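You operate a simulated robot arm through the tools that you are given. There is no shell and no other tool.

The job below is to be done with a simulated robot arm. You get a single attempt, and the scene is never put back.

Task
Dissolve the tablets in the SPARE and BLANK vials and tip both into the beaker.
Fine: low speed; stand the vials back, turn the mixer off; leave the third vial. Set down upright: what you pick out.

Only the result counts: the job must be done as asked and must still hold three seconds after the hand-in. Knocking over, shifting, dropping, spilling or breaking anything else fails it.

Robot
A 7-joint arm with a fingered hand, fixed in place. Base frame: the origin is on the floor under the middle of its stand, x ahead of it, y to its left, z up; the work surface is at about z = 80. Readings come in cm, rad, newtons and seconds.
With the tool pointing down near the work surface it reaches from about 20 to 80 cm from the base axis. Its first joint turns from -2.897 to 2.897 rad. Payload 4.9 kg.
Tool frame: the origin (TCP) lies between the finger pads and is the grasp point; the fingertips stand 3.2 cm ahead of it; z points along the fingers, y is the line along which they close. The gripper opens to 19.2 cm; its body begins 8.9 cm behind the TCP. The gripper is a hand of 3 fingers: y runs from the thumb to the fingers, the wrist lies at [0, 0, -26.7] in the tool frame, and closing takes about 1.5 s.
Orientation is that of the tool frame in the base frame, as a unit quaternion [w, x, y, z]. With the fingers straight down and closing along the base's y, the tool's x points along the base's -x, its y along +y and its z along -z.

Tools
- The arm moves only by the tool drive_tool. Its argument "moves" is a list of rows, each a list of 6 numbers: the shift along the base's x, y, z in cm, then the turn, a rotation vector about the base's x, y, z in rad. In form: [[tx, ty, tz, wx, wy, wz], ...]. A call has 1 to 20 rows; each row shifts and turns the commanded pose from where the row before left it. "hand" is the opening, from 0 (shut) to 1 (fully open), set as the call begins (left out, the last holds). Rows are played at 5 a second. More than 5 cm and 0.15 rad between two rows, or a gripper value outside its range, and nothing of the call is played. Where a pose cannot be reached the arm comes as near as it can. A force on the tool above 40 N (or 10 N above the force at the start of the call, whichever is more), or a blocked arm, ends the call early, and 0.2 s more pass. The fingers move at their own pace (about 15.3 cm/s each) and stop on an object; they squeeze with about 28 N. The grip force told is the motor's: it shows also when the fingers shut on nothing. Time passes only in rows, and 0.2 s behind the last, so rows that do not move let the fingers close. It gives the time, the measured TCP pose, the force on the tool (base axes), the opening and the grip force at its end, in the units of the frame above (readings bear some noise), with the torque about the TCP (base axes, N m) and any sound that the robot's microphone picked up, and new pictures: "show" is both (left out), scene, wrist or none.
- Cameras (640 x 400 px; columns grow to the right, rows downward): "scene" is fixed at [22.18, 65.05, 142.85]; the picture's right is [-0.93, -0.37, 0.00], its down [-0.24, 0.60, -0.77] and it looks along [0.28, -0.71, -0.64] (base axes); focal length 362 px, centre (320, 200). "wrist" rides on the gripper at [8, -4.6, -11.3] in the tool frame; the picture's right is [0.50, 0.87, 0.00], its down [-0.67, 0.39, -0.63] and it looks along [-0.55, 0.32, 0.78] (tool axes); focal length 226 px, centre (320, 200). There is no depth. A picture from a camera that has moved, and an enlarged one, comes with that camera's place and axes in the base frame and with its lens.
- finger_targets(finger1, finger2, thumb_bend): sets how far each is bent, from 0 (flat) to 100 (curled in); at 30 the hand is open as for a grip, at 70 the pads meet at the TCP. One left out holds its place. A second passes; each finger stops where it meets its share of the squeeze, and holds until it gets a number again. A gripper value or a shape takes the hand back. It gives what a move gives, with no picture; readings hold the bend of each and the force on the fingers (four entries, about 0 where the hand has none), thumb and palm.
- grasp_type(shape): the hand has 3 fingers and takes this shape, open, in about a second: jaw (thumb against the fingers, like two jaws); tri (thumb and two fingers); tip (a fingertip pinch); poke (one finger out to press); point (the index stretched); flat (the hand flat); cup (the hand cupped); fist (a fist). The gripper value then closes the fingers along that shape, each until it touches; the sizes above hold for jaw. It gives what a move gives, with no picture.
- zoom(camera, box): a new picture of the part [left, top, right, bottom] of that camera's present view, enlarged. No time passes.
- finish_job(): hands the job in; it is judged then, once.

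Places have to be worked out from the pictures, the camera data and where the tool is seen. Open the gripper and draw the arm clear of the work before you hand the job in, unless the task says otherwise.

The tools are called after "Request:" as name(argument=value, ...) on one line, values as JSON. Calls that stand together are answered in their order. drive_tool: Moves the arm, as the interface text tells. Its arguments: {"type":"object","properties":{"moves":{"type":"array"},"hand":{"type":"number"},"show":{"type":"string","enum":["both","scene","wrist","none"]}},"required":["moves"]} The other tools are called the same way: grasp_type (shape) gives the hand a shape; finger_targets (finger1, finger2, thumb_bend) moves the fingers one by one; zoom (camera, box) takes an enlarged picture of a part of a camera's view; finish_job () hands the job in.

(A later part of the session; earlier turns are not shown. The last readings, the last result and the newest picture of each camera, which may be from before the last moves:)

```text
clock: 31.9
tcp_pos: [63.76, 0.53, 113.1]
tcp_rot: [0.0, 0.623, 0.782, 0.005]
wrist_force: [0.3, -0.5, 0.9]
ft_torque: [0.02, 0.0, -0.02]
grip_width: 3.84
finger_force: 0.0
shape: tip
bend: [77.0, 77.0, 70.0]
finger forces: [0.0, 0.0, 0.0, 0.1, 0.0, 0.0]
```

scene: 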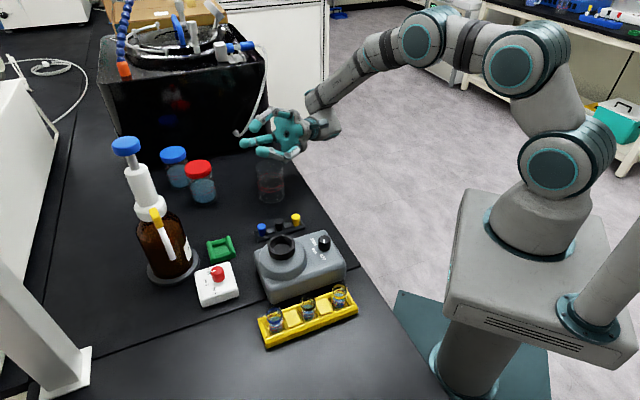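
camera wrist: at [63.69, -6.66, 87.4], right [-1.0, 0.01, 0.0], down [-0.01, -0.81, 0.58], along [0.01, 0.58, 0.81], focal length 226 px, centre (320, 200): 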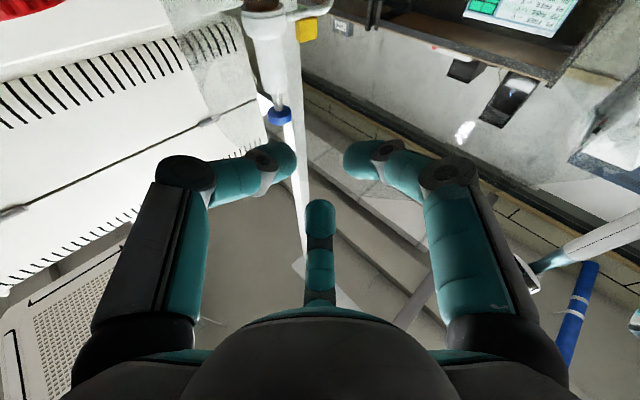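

Vertical again. I move above the knob at (40.4, 16.5), yawing to −15° so that the fingers keep off the cup side both before and after a 60° clockwise turn, with the hand opened moderately.

Request:
drive_tool(moves=[[-2.92, 2.0, -1.0, 0, 0, 0.135], [-2.92, 2.0, -1.0, 0, 0, 0.135], [-2.92, 2.0, -1.0, 0, 0, 0.135], [-2.92, 2.0, -1.0, 0, 0, 0.135], [-2.92, 2.0, -1.0, 0, 0, 0.135], [-2.92, 2.0, -1.0, 0, 0, 0.135], [-2.92, 2.0, -1.0, 0, 0, 0.135], [-2.92, 2.0, -1.0, 0, 0, 0.135], [0, 0, -2, 0, 0, 0], [0, 0, -2, 0, 0, 0]], hand=0.35, show="both")

Request:
zoom(camera="wrist", box=[220, 100, 420, 225])

Request:
zoom(camera="scene", box=[250, 160, 390, 290])

```text
clock: 34.1
tcp_pos: [40.34, 16.68, 100.9]
tcp_rot: [-0.004, 0.133, 0.991, 0.004]
wrist_force: [0.1, -0.1, 0.8]
ft_torque: [0.01, -0.05, 0.02]
grip_width: 6.69
finger_force: 0.1
shape: tip
bend: [44.0, 45.0, 70.0]
finger forces: [0.0, 0.0, 0.1, 0.0, 0.0, 0.0]
camera wrist: at [31.49, 14.45, 112.33], right [-0.25, 0.97, 0.01], down [0.75, 0.19, 0.63], along [0.61, 0.17, -0.78], focal length 226 px, centre (320, 200)
```

scene: 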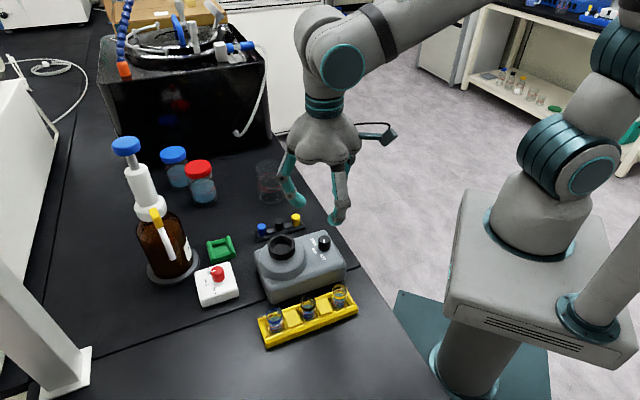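
wrist: 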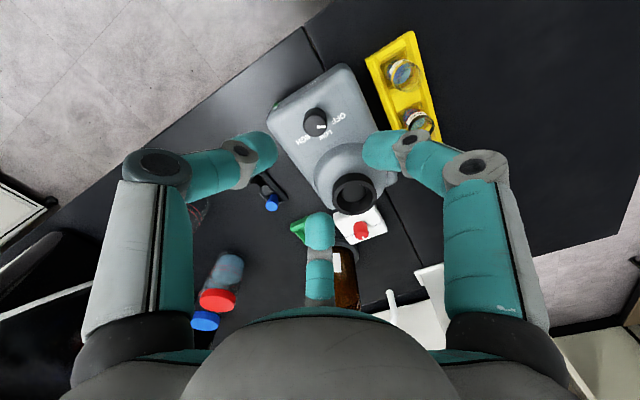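

```text
3.20 times, centred on (320, 162) of wrist
camera zoom: at [31.49, 14.45, 112.33], right [-0.25, 0.97, 0.01], down [0.75, 0.19, 0.63], along [0.61, 0.17, -0.78], focal length 723 px, centre (320, 320)
```

zoom: 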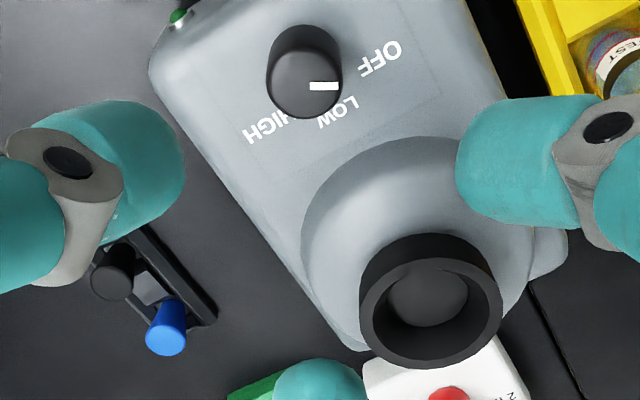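

```text
3.08 times, centred on (320, 225) of scene
camera zoom: at [22.18, 65.05, 142.85], right [-0.93, -0.37, 0.0], down [-0.24, 0.6, -0.77], along [0.28, -0.71, -0.64], focal length 1114 px, centre (320, 123)
```

zoom: 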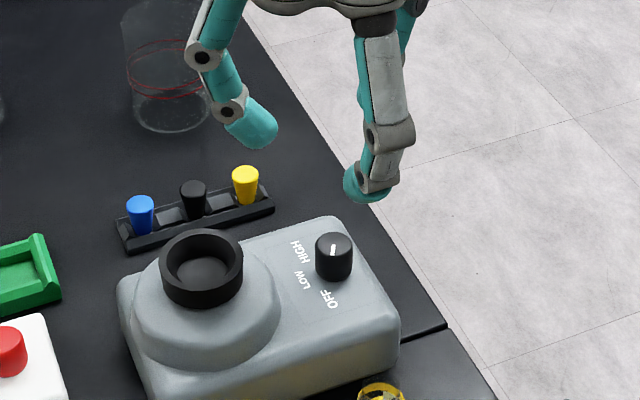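

The knob reads (40.5, 16.4) from this view as well, and fingertips sit about 3.6 cm below the TCP. I descend to TCP z≈90.6, leaving the tips just above the mixer's top, around the knob.

Request:
drive_tool(moves=[[0.15, -0.25, -2.5, 0, 0, 0], [0, 0, -2.5, 0, 0, 0], [0, 0, -2.3, 0, 0, 0], [0, 0, -1.5, 0, 0, 0], [0, 0, -1.0, 0, 0, 0], [0, 0, -0.5, 0, 0, 0]], show="scene")

Request:
zoom(camera="scene", box=[270, 190, 370, 270])

Request:
zoom(camera="wrist", box=[220, 100, 420, 260])

```text
clock: 35.5
tcp_pos: [40.6, 16.28, 90.71]
tcp_rot: [-0.004, 0.134, 0.991, 0.004]
wrist_force: [-1.1, 0.9, 0.6]
ft_torque: [-0.01, -0.03, 0.03]
grip_width: 6.68
finger_force: 0.0
shape: tip
bend: [44.0, 45.0, 70.0]
finger forces: [0.0, 0.0, 0.0, 0.0, 0.1, 0.0]
```

scene: 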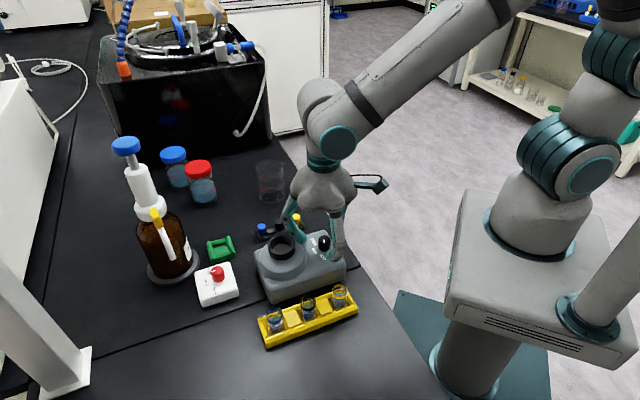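

```text
5.00 times, centred on (320, 230) of scene
camera zoom: at [22.18, 65.05, 142.85], right [-0.93, -0.37, 0.0], down [-0.24, 0.6, -0.77], along [0.28, -0.71, -0.64], focal length 1810 px, centre (320, 50)
```

zoom: 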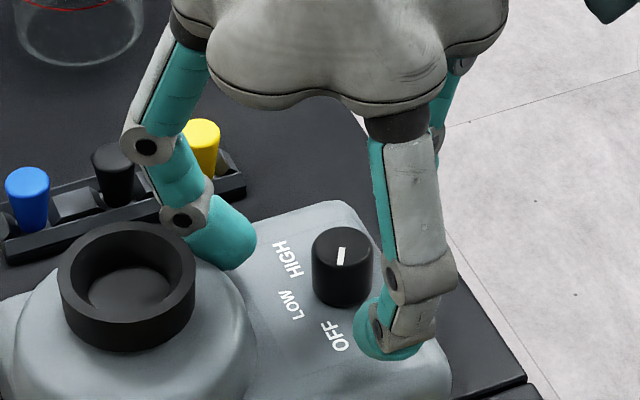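

```text
2.50 times, centred on (320, 180) of wrist
camera zoom: at [31.71, 14.01, 102.03], right [-0.25, 0.97, 0.01], down [0.75, 0.19, 0.63], along [0.61, 0.17, -0.78], focal length 565 px, centre (320, 250)
```

zoom: 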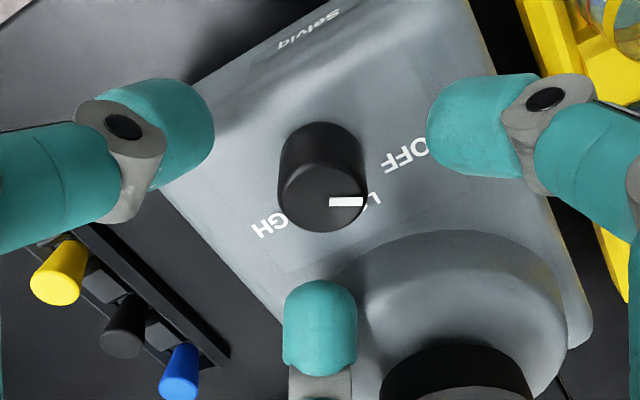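

The knob sits centred between the three fingertips with no contact yet. I close on it.

Request:
drive_tool(moves=[[0, 0, 0, 0, 0, 0], [0, 0, 0, 0, 0, 0], [0, 0, 0, 0, 0, 0], [0, 0, 0, 0, 0, 0], [0, 0, 0, 0, 0, 0], [0, 0, 0, 0, 0, 0], [0, 0, 0, 0, 0, 0]], hand=0.0, show="wrist")

Request:
zoom(camera="scene", box=[270, 190, 370, 270])

Request:
zoom(camera="wrist", box=[260, 120, 400, 230])

```text
clock: 37.1
tcp_pos: [40.6, 16.21, 90.78]
tcp_rot: [-0.004, 0.135, 0.991, 0.004]
wrist_force: [1.0, -1.7, -9.3]
ft_torque: [-0.1, -0.03, -0.03]
grip_width: 2.0
finger_force: 28.3
shape: tip
bend: [75.0, 74.0, 70.0]
finger forces: [23.6, 23.6, 0.0, 0.0, 25.1, 0.0]
camera wrist: at [31.69, 13.99, 102.02], right [-0.25, 0.97, 0.01], down [0.76, 0.19, 0.63], along [0.61, 0.17, -0.78], focal length 226 px, centre (320, 200)
```

wrist: 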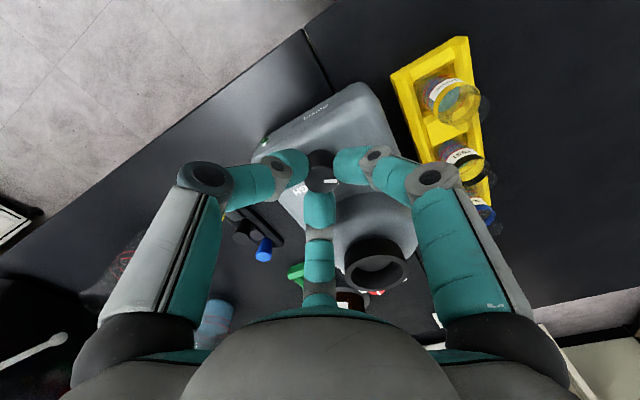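

```text
5.00 times, centred on (320, 230) of scene
camera zoom: at [22.18, 65.05, 142.85], right [-0.93, -0.37, 0.0], down [-0.24, 0.6, -0.77], along [0.28, -0.71, -0.64], focal length 1810 px, centre (320, 50)
```

zoom: 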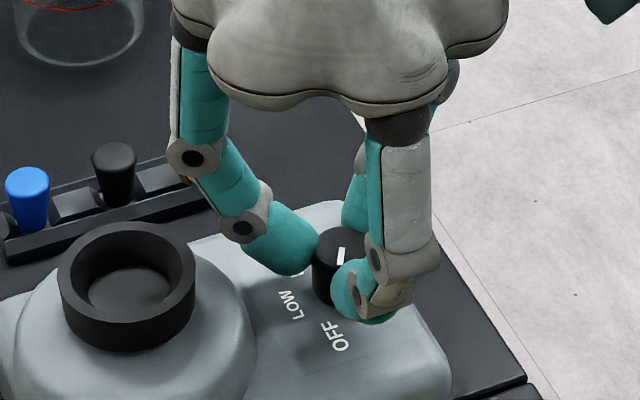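

```text
3.64 times, centred on (330, 175) of wrist
camera zoom: at [31.69, 13.99, 102.02], right [-0.25, 0.97, 0.01], down [0.76, 0.19, 0.63], along [0.61, 0.17, -0.78], focal length 822 px, centre (284, 291)
```

zoom: 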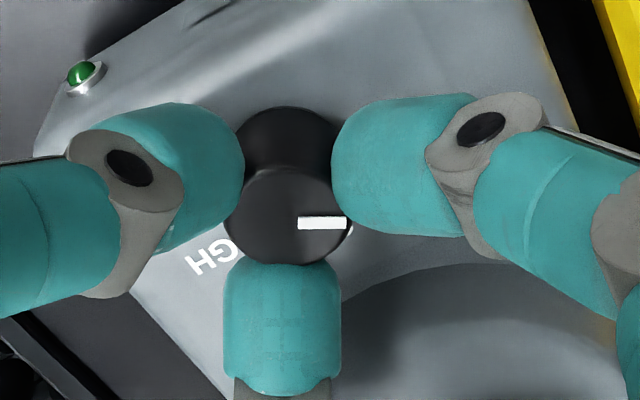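

The fingers hold the knob with about 24 N each. I turn it clockwise by about 60° about the vertical.

Request:
drive_tool(moves=[[0, 0, 0, 0, 0, -0.13], [0, 0, 0, 0, 0, -0.13], [0, 0, 0, 0, 0, -0.13], [0, 0, 0, 0, 0, -0.13], [0, 0, 0, 0, 0, -0.13], [0, 0, 0, 0, 0, -0.13], [0, 0, 0, 0, 0, -0.13], [0, 0, 0, 0, 0, -0.13], [0, 0, 0, 0, 0, 0]], show="scene")

Request:
zoom(camera="scene", box=[270, 190, 370, 270])

Request:
zoom(camera="wrist", box=[260, 120, 400, 230])

```text
clock: 39.1
tcp_pos: [40.39, 16.16, 90.66]
tcp_rot: [-0.003, 0.61, 0.792, 0.004]
wrist_force: [-6.4, -12.6, -3.8]
ft_torque: [-0.37, 0.24, 0.04]
grip_width: 1.96
finger_force: 28.2
shape: tip
bend: [75.0, 74.0, 70.0]
finger forces: [21.9, 27.9, 0.0, 0.0, 32.8, 0.0]
```

scene: 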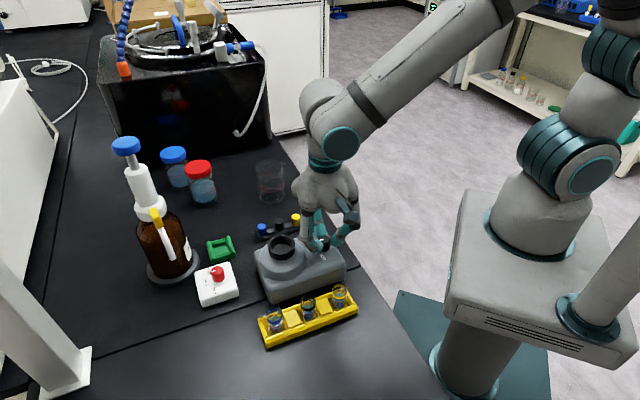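

```text
5.00 times, centred on (320, 230) of scene
camera zoom: at [22.18, 65.05, 142.85], right [-0.93, -0.37, 0.0], down [-0.24, 0.6, -0.77], along [0.28, -0.71, -0.64], focal length 1810 px, centre (320, 50)
```

zoom: 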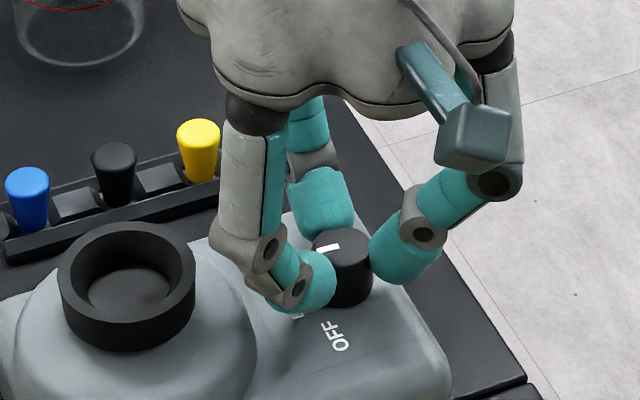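

```text
3.64 times, centred on (330, 175) of wrist
camera zoom: at [33.9, 22.77, 102.0], right [0.71, 0.71, 0.01], down [0.55, -0.55, 0.63], along [0.45, -0.44, -0.78], focal length 822 px, centre (284, 291)
```

zoom: 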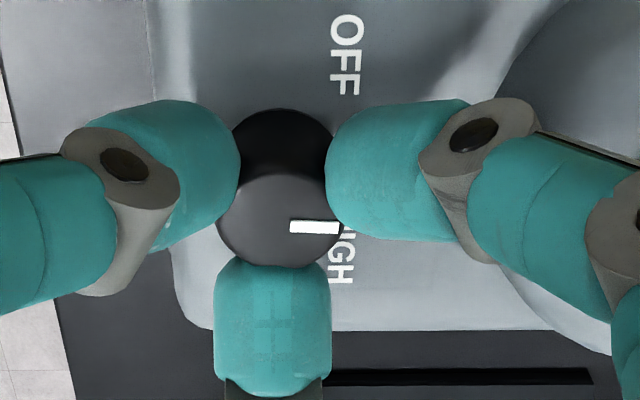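

The knob followed the hand by 60°, with its tick now on the LOW side. I release it and listen for the mixer.

Request:
drive_tool(moves=[[0, 0, 0, 0, 0, 0], [0, 0, 0, 0, 0, 0], [0, 0, 0, 0, 0, 0], [0, 0, 0, 0, 0, 0], [0, 0, 0, 0, 0, 0]], hand=0.35, show="wrist")

Request:
zoom(camera="scene", box=[270, 190, 370, 270])

Request:
zoom(camera="wrist", box=[220, 100, 420, 240])

```text
clock: 40.3
tcp_pos: [40.63, 16.21, 90.74]
tcp_rot: [-0.001, 0.609, 0.793, 0.005]
wrist_force: [0.1, 0.4, 0.2]
ft_torque: [0.0, 0.01, -0.03]
grip_width: 6.71
finger_force: 0.0
shape: tip
bend: [45.0, 45.0, 70.0]
finger forces: [0.1, 0.0, 0.1, 0.1, 0.1, 0.1]
camera wrist: at [33.95, 22.8, 102.04], right [0.71, 0.71, 0.01], down [0.55, -0.55, 0.63], along [0.45, -0.44, -0.78], focal length 226 px, centre (320, 200)
```

wrist: 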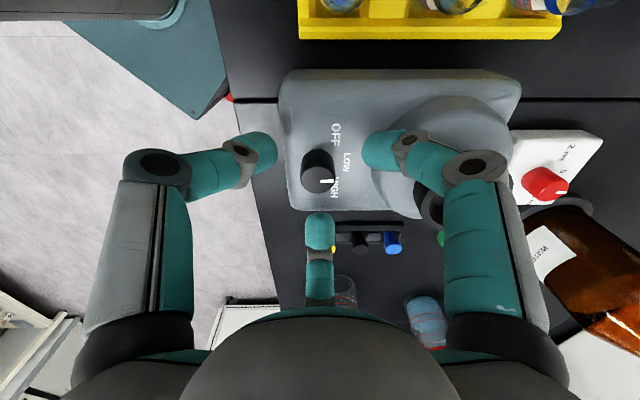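

```text
5.00 times, centred on (320, 230) of scene
camera zoom: at [22.18, 65.05, 142.85], right [-0.93, -0.37, 0.0], down [-0.24, 0.6, -0.77], along [0.28, -0.71, -0.64], focal length 1810 px, centre (320, 50)
```

zoom: 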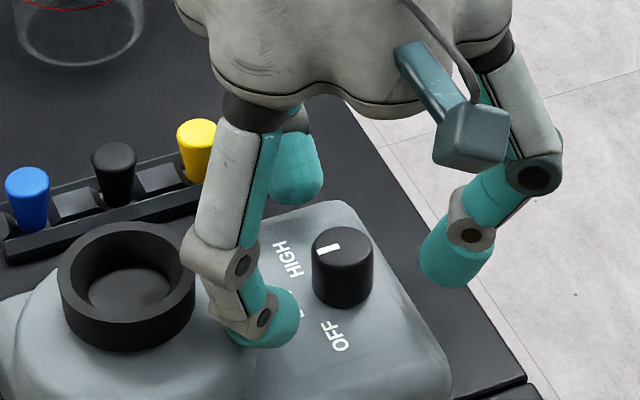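

```text
2.86 times, centred on (320, 170) of wrist
camera zoom: at [33.95, 22.8, 102.04], right [0.71, 0.71, 0.01], down [0.55, -0.55, 0.63], along [0.45, -0.44, -0.78], focal length 646 px, centre (320, 286)
```

zoom: 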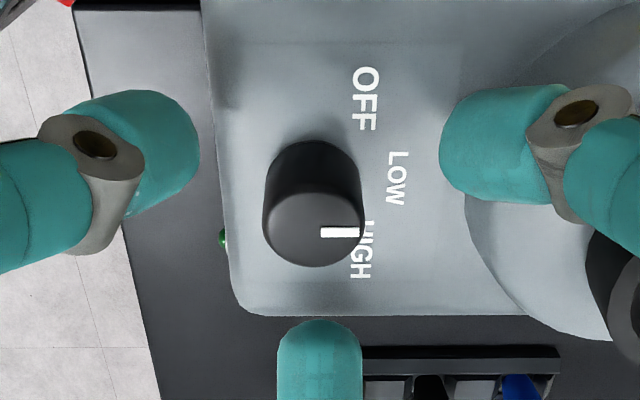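

Measured from the tick line, the pointer is at about 45°, which matches the LOW label. No sound was reported, so I lift off and look closely at the knob and cup for signs that it runs.

Request:
drive_tool(moves=[[0, 0, 2, 0, 0, 0], [0, 0, 3, 0, 0, 0], [0, 0, 3, 0, 0, 0], [0, 0, 3, 0, 0, 0], [0, 0, 3, 0, 0, 0]], show="both")

Request:
zoom(camera="scene", box=[252, 222, 352, 282])

Request:
zoom(camera="wrist", box=[240, 50, 480, 220])

```text
clock: 41.5
tcp_pos: [40.45, 16.16, 104.47]
tcp_rot: [-0.002, 0.609, 0.793, 0.005]
wrist_force: [-0.1, 0.1, -0.8]
ft_torque: [0.02, 0.04, 0.0]
grip_width: 6.68
finger_force: 0.0
shape: tip
bend: [45.0, 45.0, 70.0]
finger forces: [0.0, 0.0, 0.0, 0.1, 0.1, 0.0]
camera wrist: at [33.8, 22.75, 115.93], right [0.71, 0.71, 0.01], down [0.55, -0.55, 0.63], along [0.45, -0.44, -0.78], focal length 226 px, centre (320, 200)
```

scene: 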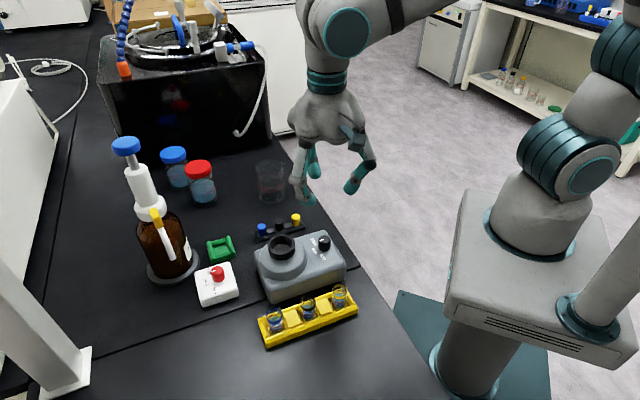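
wrist: 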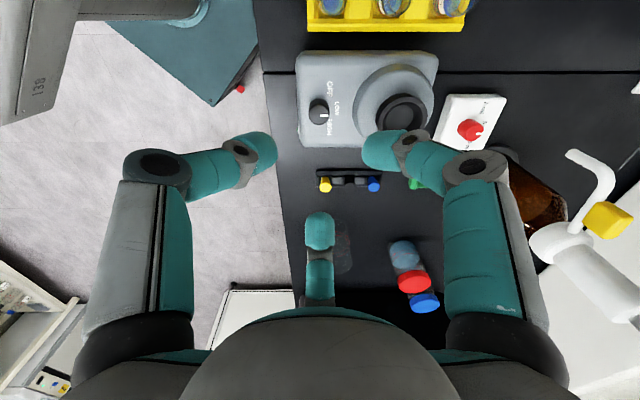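

```text
6.40 times, centred on (302, 252) of scene
camera zoom: at [22.18, 65.05, 142.85], right [-0.93, -0.37, 0.0], down [-0.24, 0.6, -0.77], along [0.28, -0.71, -0.64], focal length 2317 px, centre (435, -133)
```

zoom: 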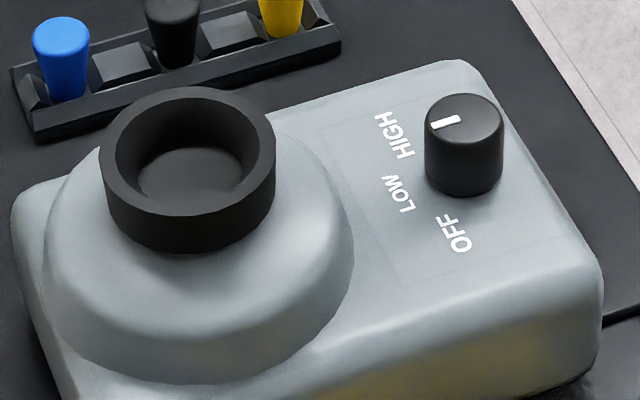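

```text
2.35 times, centred on (360, 135) of wrist
camera zoom: at [33.8, 22.75, 115.93], right [0.71, 0.71, 0.01], down [0.55, -0.55, 0.63], along [0.45, -0.44, -0.78], focal length 532 px, centre (226, 353)
```

zoom: 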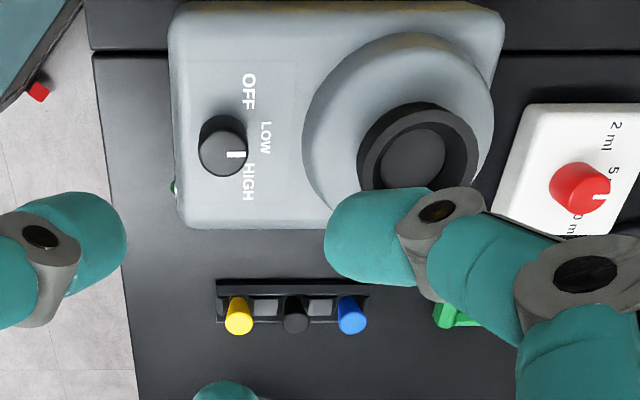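

The pointer matches LOW in the scene view as well. Next I move above the SPARE vial (≈34.2, 24.4), with yaw −30° so that no finger points at the TEST vial or straight at the mixer, and measure it from there.

Request:
drive_tool(moves=[[-1.04, 1.37, 0, 0, 0, 0.131], [-1.04, 1.37, 0, 0, 0, 0.131], [-1.04, 1.37, 0, 0, 0, 0.131], [-1.04, 1.37, 0, 0, 0, 0.131], [-1.04, 1.37, 0, 0, 0, 0.131], [-1.04, 1.37, 0, 0, 0, 0.131], [0, 0, -2, 0, 0, 0], [0, 0, -2, 0, 0, 0]], hand=0.4, show="both")

Request:
zoom(camera="wrist", box=[240, 80, 440, 220])

Request:
zoom(camera="scene", box=[300, 190, 420, 310])

```text
clock: 43.3
tcp_pos: [34.37, 24.36, 100.68]
tcp_rot: [-0.004, 0.258, 0.966, 0.004]
wrist_force: [1.2, -0.8, 0.3]
ft_torque: [-0.04, 0.01, -0.01]
grip_width: 7.61
finger_force: 0.1
shape: tip
bend: [42.0, 42.0, 70.0]
finger forces: [0.0, 0.0, 0.0, 0.1, 0.0, 0.0]
camera wrist: at [25.17, 24.39, 112.02], right [0.0, 1.0, 0.01], down [0.78, 0.0, 0.63], along [0.63, 0.01, -0.78], focal length 226 px, centre (320, 200)
```

scene: 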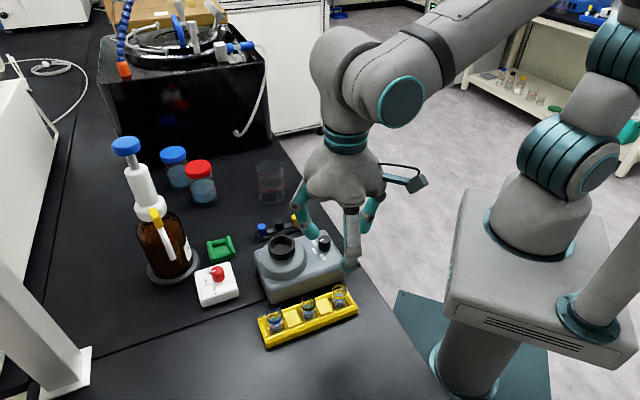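
wrist: 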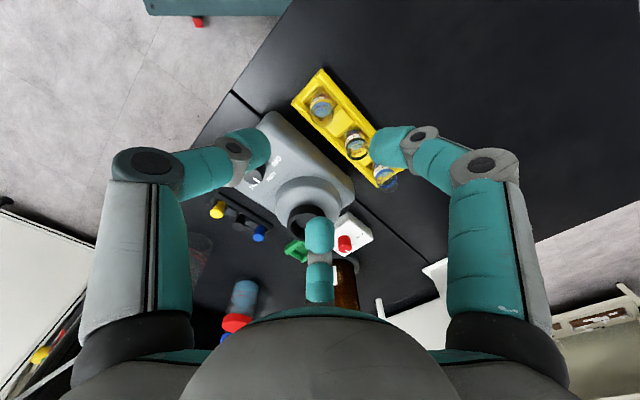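

```text
2.86 times, centred on (340, 150) of wrist
camera zoom: at [25.17, 24.39, 112.02], right [0.0, 1.0, 0.01], down [0.78, 0.0, 0.63], along [0.63, 0.01, -0.78], focal length 646 px, centre (263, 343)
```

zoom: 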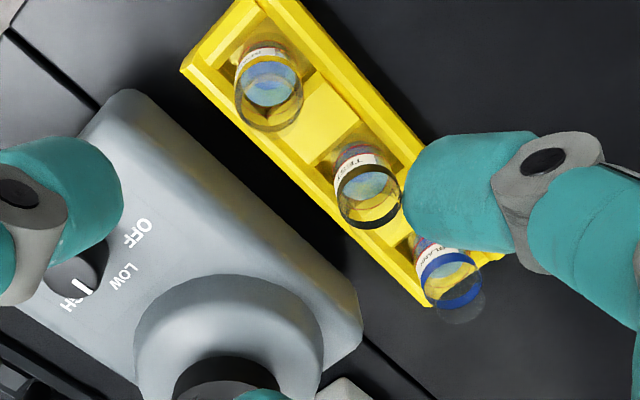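

```text
3.33 times, centred on (360, 250) of scene
camera zoom: at [22.18, 65.05, 142.85], right [-0.93, -0.37, 0.0], down [-0.24, 0.6, -0.77], along [0.28, -0.71, -0.64], focal length 1207 px, centre (187, 33)
```

zoom: 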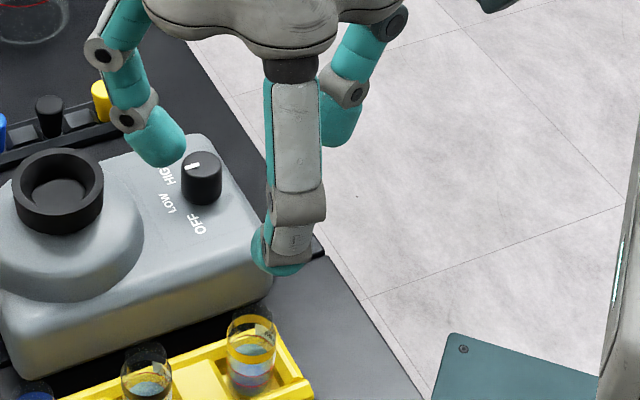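

I enlarge the SPARE and other vials in this view to measure them.

Request:
zoom(camera="wrist", box=[300, 85, 348, 130])

Request:
zoom(camera="scene", box=[322, 275, 362, 315])

Request:
zoom(camera="wrist", box=[280, 60, 400, 200])

```text
8.89 times, centred on (324, 108) of wrist
camera zoom: at [25.17, 24.39, 112.02], right [0.0, 1.0, 0.01], down [0.78, 0.0, 0.63], along [0.63, 0.01, -0.78], focal length 2009 px, centre (284, 1022)
```

zoom: 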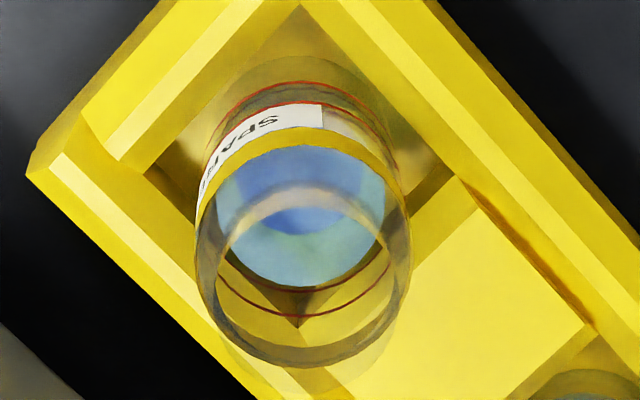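

```text
10.00 times, centred on (342, 295) of scene
camera zoom: at [22.18, 65.05, 142.85], right [-0.93, -0.37, 0.0], down [-0.24, 0.6, -0.77], along [0.28, -0.71, -0.64], focal length 3620 px, centre (100, -750)
```

zoom: 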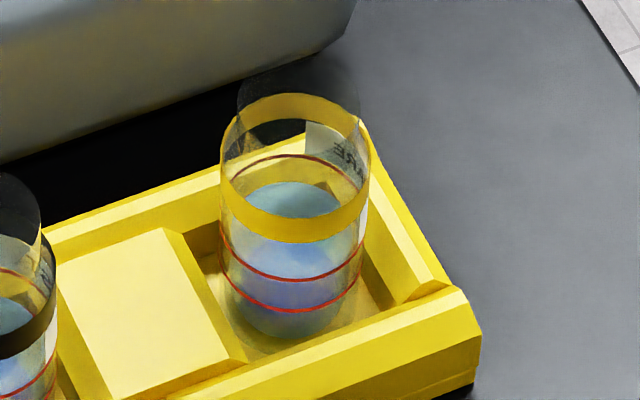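

```text
2.86 times, centred on (340, 130) of wrist
camera zoom: at [25.17, 24.39, 112.02], right [0.0, 1.0, 0.01], down [0.78, 0.0, 0.63], along [0.63, 0.01, -0.78], focal length 646 px, centre (263, 400)
```

zoom: 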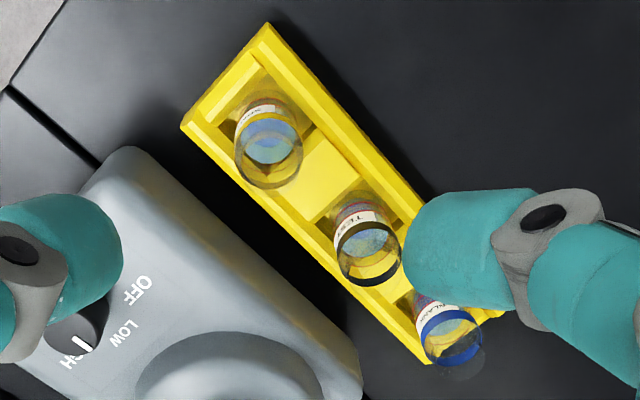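

SPARE is centred at about (34.2, 24.6): the body is 2.75 cm wide with its top at z≈85.4, and a narrower neck goes to 86.5. The rack walls end near z=82. I set yaw −15°, a narrower opening, and come down partway.

Request:
drive_tool(moves=[[-0.1, 0.2, 0, 0, 0, 0.131], [0, 0, -1.5, 0, 0, 0.131], [0, 0, -2, 0, 0, 0], [0, 0, -2, 0, 0, 0], [0, 0, -1.5, 0, 0, 0]], hand=0.25, show="both")

Request:
zoom(camera="wrist", box=[250, 100, 410, 240])

Request:
zoom(camera="scene", box=[300, 220, 400, 320])

```text
clock: 44.5
tcp_pos: [34.03, 24.74, 93.65]
tcp_rot: [-0.004, 0.13, 0.992, 0.004]
wrist_force: [-0.8, -0.7, -0.5]
ft_torque: [-0.01, -0.02, 0.01]
grip_width: 4.84
finger_force: 0.0
shape: tip
bend: [78.0, 78.0, 70.0]
finger forces: [0.1, 0.1, 0.0, 0.1, 0.0, 0.1]
camera wrist: at [25.24, 22.35, 104.98], right [-0.26, 0.97, 0.01], down [0.75, 0.2, 0.63], along [0.6, 0.17, -0.78], focal length 226 px, centre (320, 200)
```

scene: 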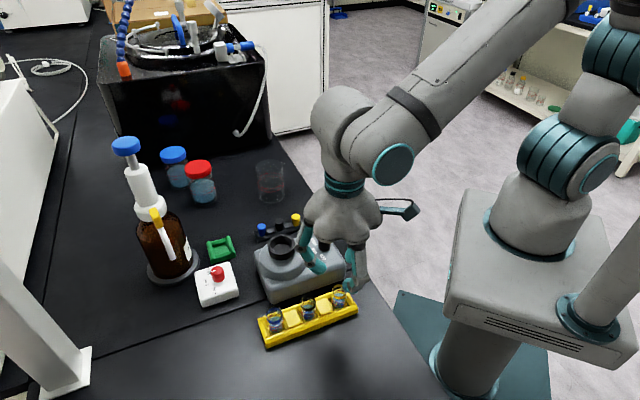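
wrist: 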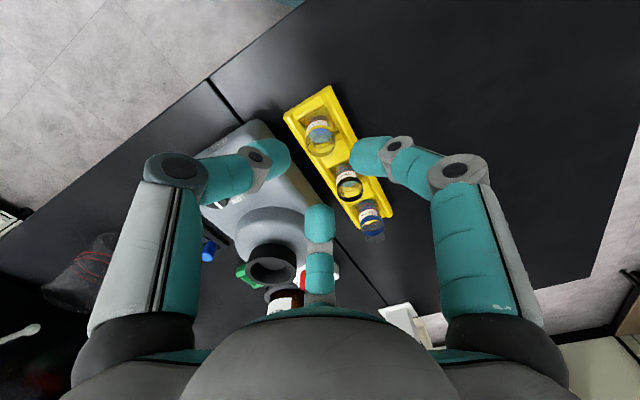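

```text
2.86 times, centred on (330, 170) of wrist
camera zoom: at [25.24, 22.35, 104.98], right [-0.26, 0.97, 0.01], down [0.75, 0.2, 0.63], along [0.6, 0.17, -0.78], focal length 646 px, centre (291, 286)
```

zoom: 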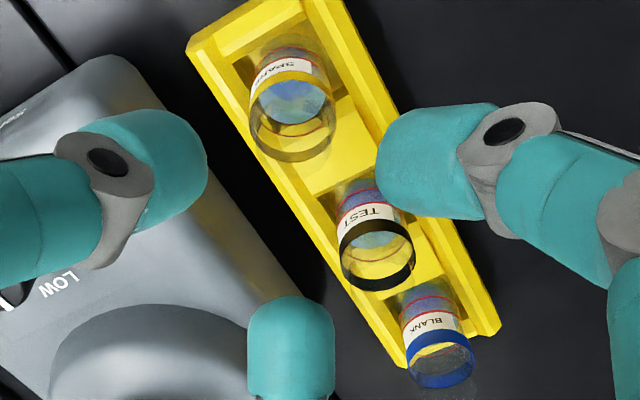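

```text
4.00 times, centred on (350, 270) of scene
camera zoom: at [22.18, 65.05, 142.85], right [-0.93, -0.37, 0.0], down [-0.24, 0.6, -0.77], along [0.28, -0.71, -0.64], focal length 1448 px, centre (200, -80)
```

zoom: 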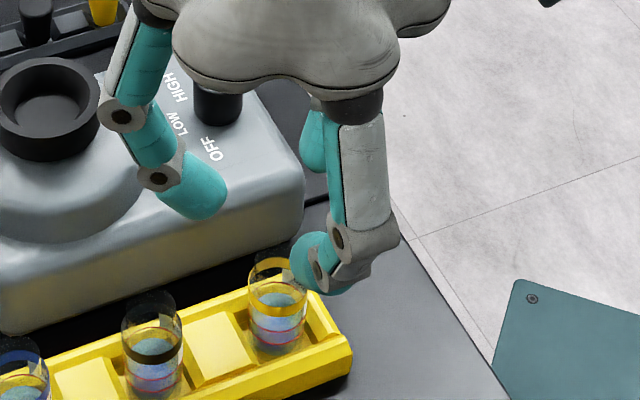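

The vial is right under the TCP (33.95–34.1, 24.7), and the fingertips are about 3.1 cm below the TCP. I descend to z≈86 with the fingers straddling the vial.

Request:
drive_tool(moves=[[0, 0, -2, 0, 0, 0], [0, 0, -1.5, 0, 0, 0], [0, 0, -1.3, 0, 0, 0], [0, 0, -1, 0, 0, 0], [0, 0, -0.8, 0, 0, 0], [0, 0, 0, 0, 0, 0]], show="wrist")

Request:
zoom(camera="wrist", box=[250, 100, 410, 240])

Request:
zoom(camera="scene", box=[300, 240, 390, 330])

```text
clock: 45.9
tcp_pos: [34.14, 24.64, 87.22]
tcp_rot: [-0.004, 0.13, 0.992, 0.004]
wrist_force: [-0.3, -0.3, 0.0]
ft_torque: [0.01, -0.01, -0.01]
grip_width: 4.82
finger_force: 0.2
shape: tip
bend: [78.0, 78.0, 70.0]
finger forces: [0.0, 0.1, 0.0, 0.0, 0.0, 0.0]
camera wrist: at [25.32, 22.4, 98.51], right [-0.26, 0.97, 0.01], down [0.75, 0.2, 0.63], along [0.6, 0.17, -0.78], focal length 226 px, centre (320, 200)
```

wrist: 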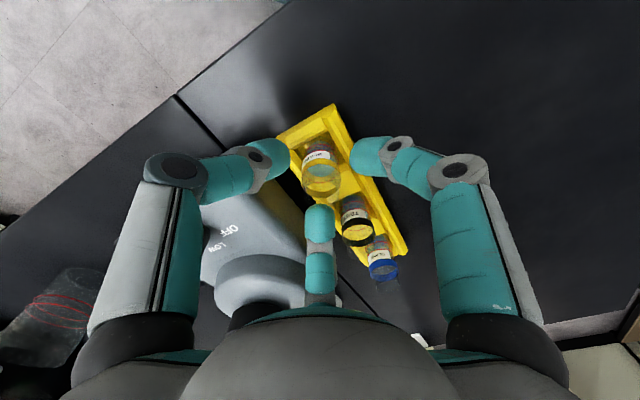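

```text
2.86 times, centred on (330, 170) of wrist
camera zoom: at [25.32, 22.4, 98.51], right [-0.26, 0.97, 0.01], down [0.75, 0.2, 0.63], along [0.6, 0.17, -0.78], focal length 646 px, centre (291, 286)
```

zoom: 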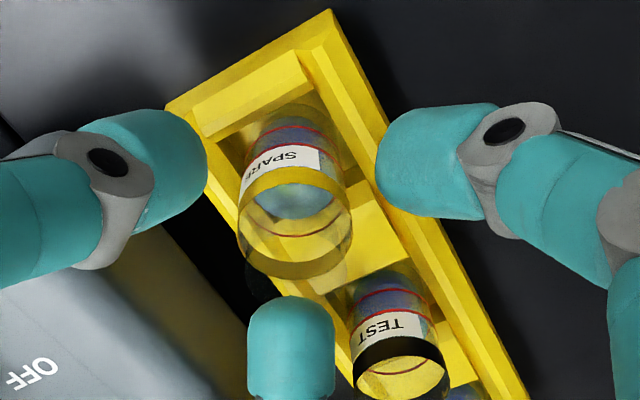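

```text
4.44 times, centred on (345, 285) of scene
camera zoom: at [22.18, 65.05, 142.85], right [-0.93, -0.37, 0.0], down [-0.24, 0.6, -0.77], along [0.28, -0.71, -0.64], focal length 1609 px, centre (209, -178)
```

zoom: 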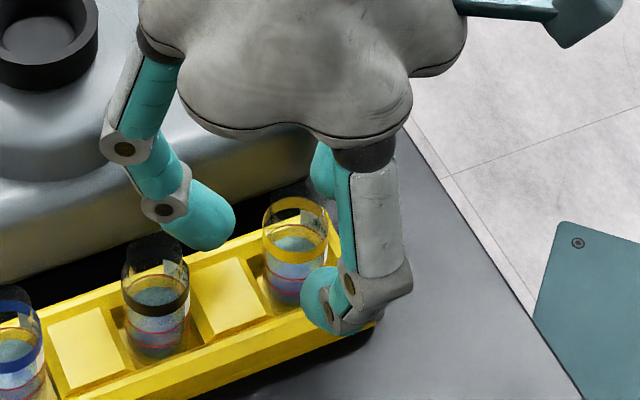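

The vial is centred among the fingers and TEST is clear. I lower the last 1.1 cm and close gently.

Request:
drive_tool(moves=[[0, 0, -0.6, 0, 0, 0], [0, 0, -0.5, 0, 0, 0], [0, 0, 0, 0, 0, 0]], show="none")

Request:
zoom(camera="scene", box=[300, 240, 390, 330])

Request:
zoom(camera="wrist", box=[250, 100, 410, 240])

```text
clock: 46.7
tcp_pos: [34.16, 24.66, 85.95]
tcp_rot: [-0.005, 0.13, 0.991, 0.004]
wrist_force: [0.4, 0.5, 0.7]
ft_torque: [-0.02, 0.0, 0.0]
grip_width: 4.82
finger_force: 0.2
shape: tip
bend: [78.0, 78.0, 70.0]
finger forces: [0.0, 0.1, 0.0, 0.0, 0.0, 0.1]
```

```text
4.44 times, centred on (345, 285) of scene
camera zoom: at [22.18, 65.05, 142.85], right [-0.93, -0.37, 0.0], down [-0.24, 0.6, -0.77], along [0.28, -0.71, -0.64], focal length 1609 px, centre (209, -178)
```

zoom: 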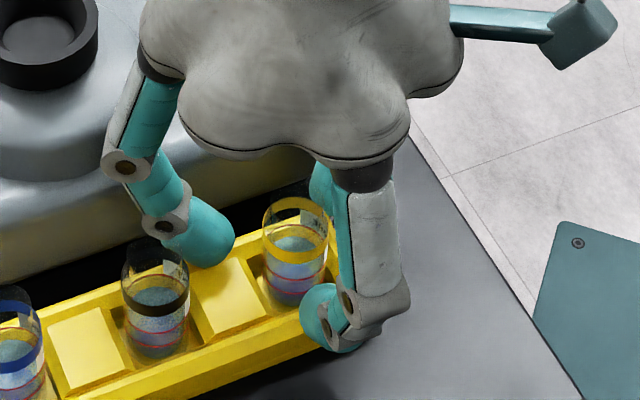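

```text
2.86 times, centred on (330, 170) of wrist
camera zoom: at [25.32, 22.4, 97.33], right [-0.26, 0.97, 0.01], down [0.75, 0.2, 0.63], along [0.6, 0.17, -0.78], focal length 646 px, centre (291, 286)
```

zoom: 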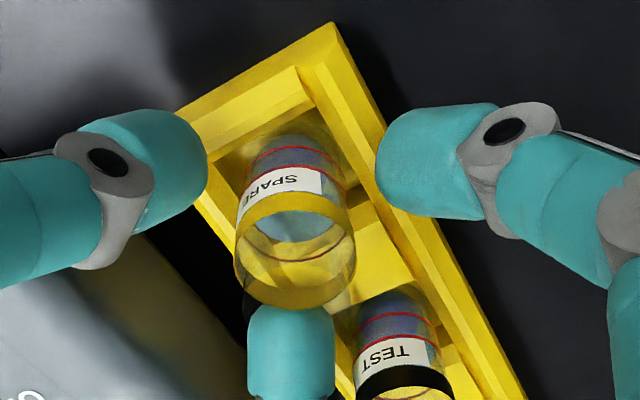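

Still no contact and well aligned. I close on the vial.

Request:
drive_tool(moves=[[0, 0, 0, 0, 0, 0], [0, 0, 0, 0, 0, 0], [0, 0, 0, 0, 0, 0], [0, 0, 0, 0, 0, 0], [0, 0, 0, 0, 0, 0], [0, 0, 0, 0, 0, 0]], hand=0.0, show="wrist")

Request:
zoom(camera="scene", box=[300, 240, 390, 330])

Request:
zoom(camera="wrist", box=[250, 100, 410, 240])

```text
clock: 48.1
tcp_pos: [34.24, 24.65, 86.0]
tcp_rot: [-0.004, 0.13, 0.991, 0.004]
wrist_force: [-0.3, -0.3, -0.1]
ft_torque: [0.04, -0.01, 0.01]
grip_width: 2.25
finger_force: 27.7
shape: tip
bend: [75.0, 74.0, 70.0]
finger forces: [24.3, 24.4, 0.1, 0.0, 24.4, 0.1]
camera wrist: at [25.32, 22.39, 97.33], right [-0.26, 0.97, 0.01], down [0.75, 0.2, 0.63], along [0.6, 0.17, -0.78], focal length 226 px, centre (320, 200)
```

wrist: 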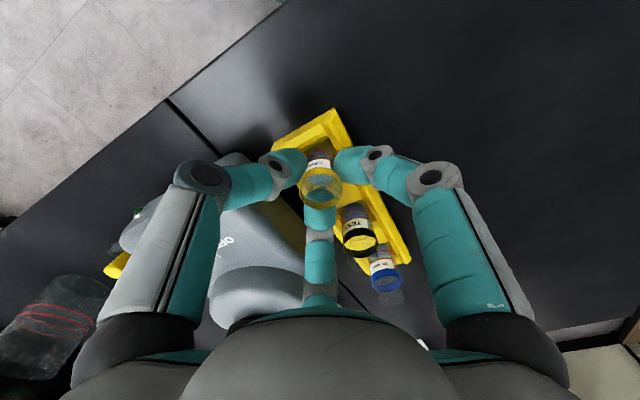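

```text
4.44 times, centred on (345, 285) of scene
camera zoom: at [22.18, 65.05, 142.85], right [-0.93, -0.37, 0.0], down [-0.24, 0.6, -0.77], along [0.28, -0.71, -0.64], focal length 1609 px, centre (209, -178)
```

zoom: 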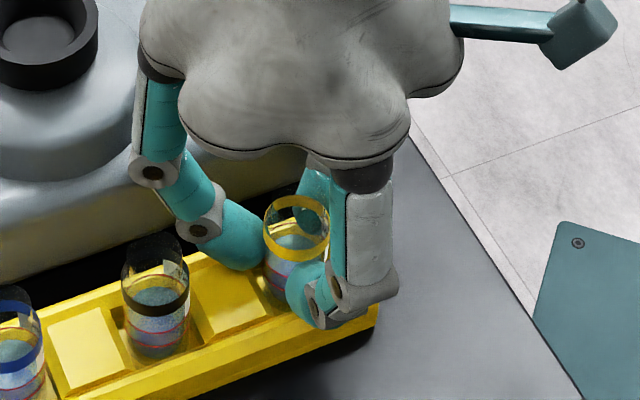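

```text
2.86 times, centred on (330, 170) of wrist
camera zoom: at [25.32, 22.39, 97.33], right [-0.26, 0.97, 0.01], down [0.75, 0.2, 0.63], along [0.6, 0.17, -0.78], focal length 646 px, centre (291, 286)
```

zoom: 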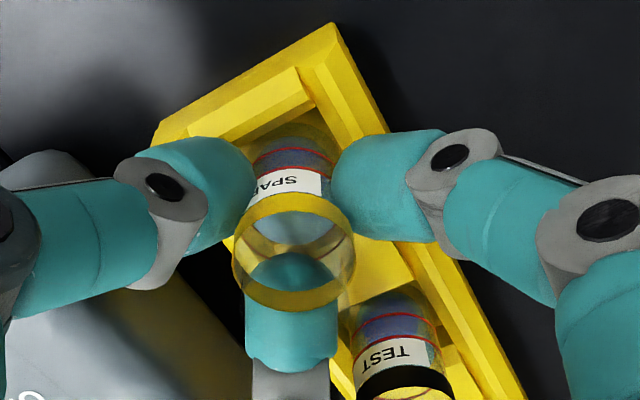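

All three fingers hold with 24 N, and TEST is untouched. I lift SPARE straight up, slowly at first.

Request:
drive_tool(moves=[[0, 0, 0.4, 0, 0, 0], [0, 0, 0.6, 0, 0, 0], [0, 0, 1, 0, 0, 0], [0, 0, 1, 0, 0, 0], [0, 0, 1.5, 0, 0, 0], [0, 0, 1.5, 0, 0, 0], [0, 0, 1.5, 0, 0, 0], [0, 0, 1.5, 0, 0, 0], [0, 0, 1.5, 0, 0, 0], [0, 0, 1.5, 0, 0, 0], [0, 0, 1, 0, 0, 0]], show="both")

Request:
zoom(camera="scene", box=[290, 190, 410, 330])

Request:
zoom(camera="wrist", box=[250, 100, 410, 240])

```text
clock: 50.5
tcp_pos: [34.17, 24.72, 99.0]
tcp_rot: [-0.003, 0.13, 0.992, 0.004]
wrist_force: [0.1, 0.6, -0.4]
ft_torque: [0.0, -0.02, -0.01]
grip_width: 2.23
finger_force: 27.9
shape: tip
bend: [75.0, 74.0, 70.0]
finger forces: [24.4, 24.3, 0.0, 0.0, 24.5, 0.0]
camera wrist: at [25.32, 22.42, 110.35], right [-0.26, 0.97, 0.01], down [0.75, 0.2, 0.63], along [0.6, 0.17, -0.78], focal length 226 px, centre (320, 200)
```

scene: 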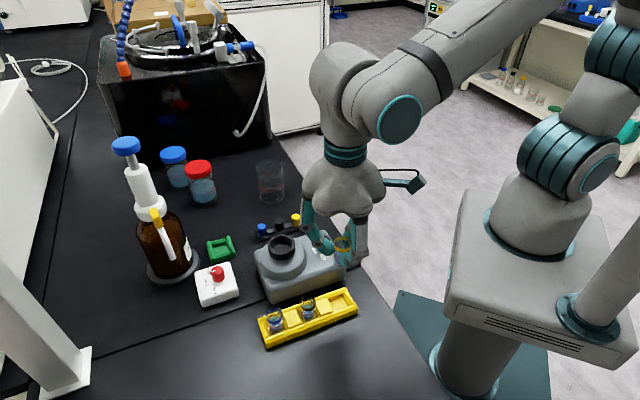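
wrist: 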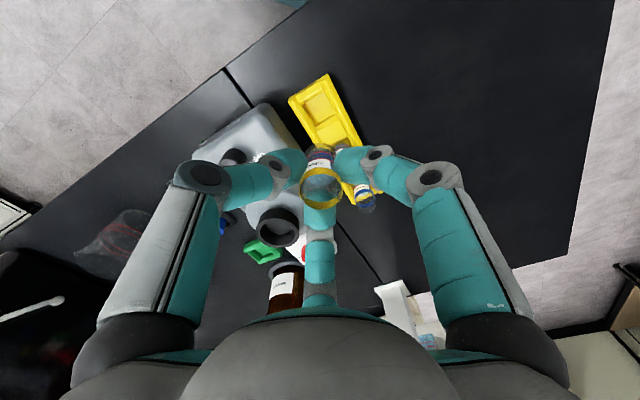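

```text
2.86 times, centred on (350, 260) of scene
camera zoom: at [22.18, 65.05, 142.85], right [-0.93, -0.37, 0.0], down [-0.24, 0.6, -0.77], along [0.28, -0.71, -0.64], focal length 1034 px, centre (234, 29)
```

zoom: 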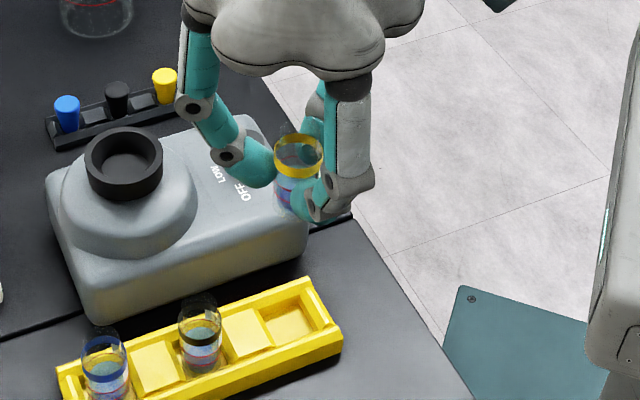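

```text
2.86 times, centred on (330, 170) of wrist
camera zoom: at [25.32, 22.42, 110.35], right [-0.26, 0.97, 0.01], down [0.75, 0.2, 0.63], along [0.6, 0.17, -0.78], focal length 646 px, centre (291, 286)
```

zoom: 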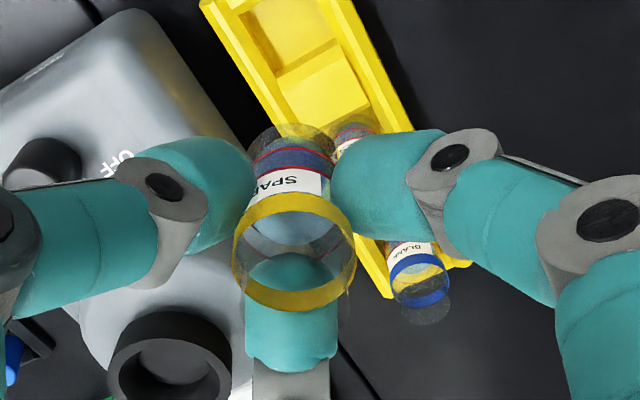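

The vial hangs upright and unchanged in the grip. I carry it gently to above the mixer cup, centred at about (46.9, 22.85).

Request:
drive_tool(moves=[[0.8, -0.12, 0.5, 0, 0, 0], [1.5, -0.22, 0.5, 0, 0, 0], [1.7, -0.25, 0.5, 0, 0, 0], [1.7, -0.25, 0.5, 0, 0, 0], [1.7, -0.25, 0.3, 0, 0, 0], [1.7, -0.25, 0.2, 0, 0, 0], [1.7, -0.25, 0, 0, 0, 0], [1.2, -0.18, 0, 0, 0, 0], [0.7, -0.1, 0, 0, 0, 0], [0, 0, 0, 0, 0, 0]], show="both")

Request:
zoom(camera="scene", box=[230, 170, 350, 290])

Request:
zoom(camera="wrist", box=[240, 80, 420, 240])

```text
clock: 52.7
tcp_pos: [46.9, 22.8, 101.54]
tcp_rot: [-0.004, 0.131, 0.991, 0.004]
wrist_force: [-0.5, -0.3, 0.1]
ft_torque: [0.03, 0.01, 0.02]
grip_width: 2.26
finger_force: 27.9
shape: tip
bend: [75.0, 74.0, 70.0]
finger forces: [24.4, 24.3, 0.0, 0.0, 24.5, 0.1]
camera wrist: at [38.02, 20.5, 112.82], right [-0.26, 0.97, 0.01], down [0.75, 0.2, 0.63], along [0.6, 0.17, -0.78], focal length 226 px, centre (320, 200)
```

scene: 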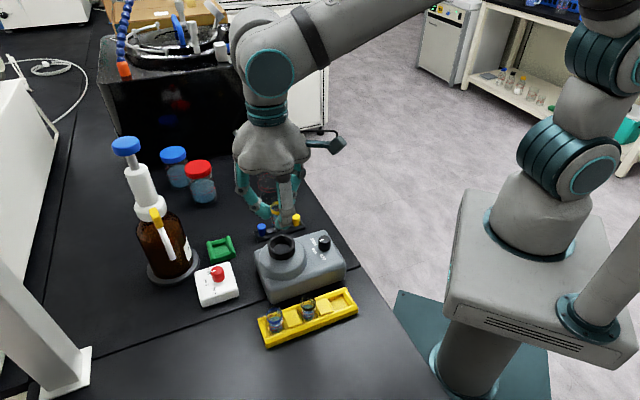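
wrist: 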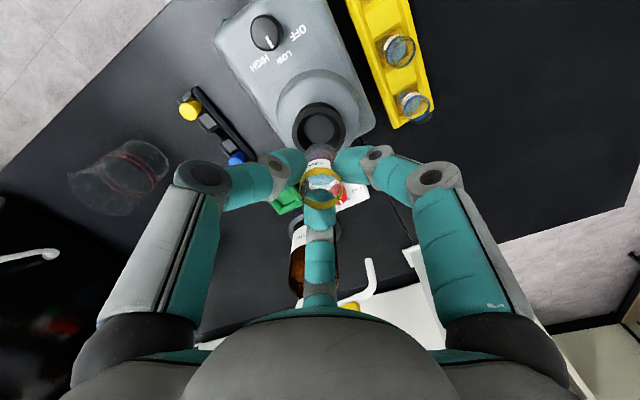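

```text
3.33 times, centred on (290, 230) of scene
camera zoom: at [22.18, 65.05, 142.85], right [-0.93, -0.37, 0.0], down [-0.24, 0.6, -0.77], along [0.28, -0.71, -0.64], focal length 1207 px, centre (420, 100)
```

zoom: 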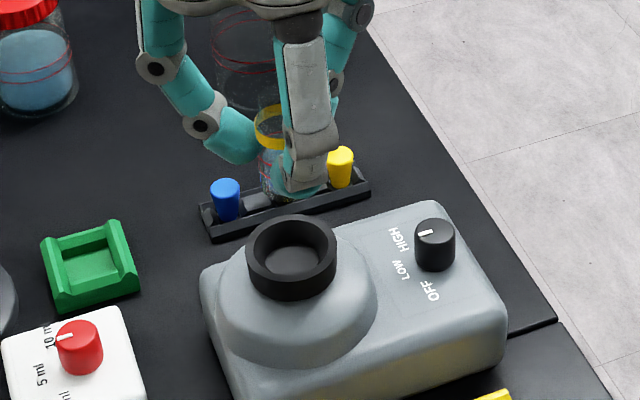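

```text
2.50 times, centred on (330, 160) of wrist
camera zoom: at [38.02, 20.5, 112.82], right [-0.26, 0.97, 0.01], down [0.75, 0.2, 0.63], along [0.6, 0.17, -0.78], focal length 565 px, centre (295, 300)
```

zoom: 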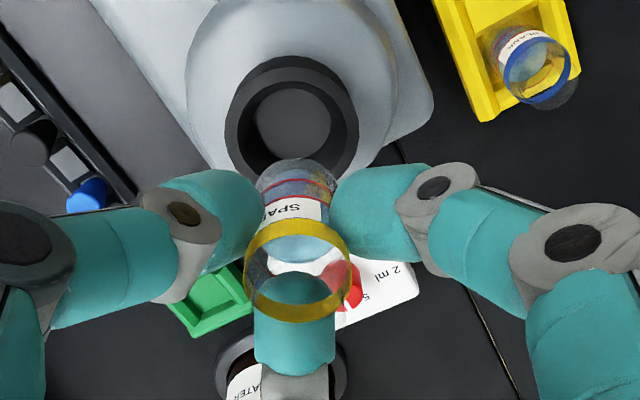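

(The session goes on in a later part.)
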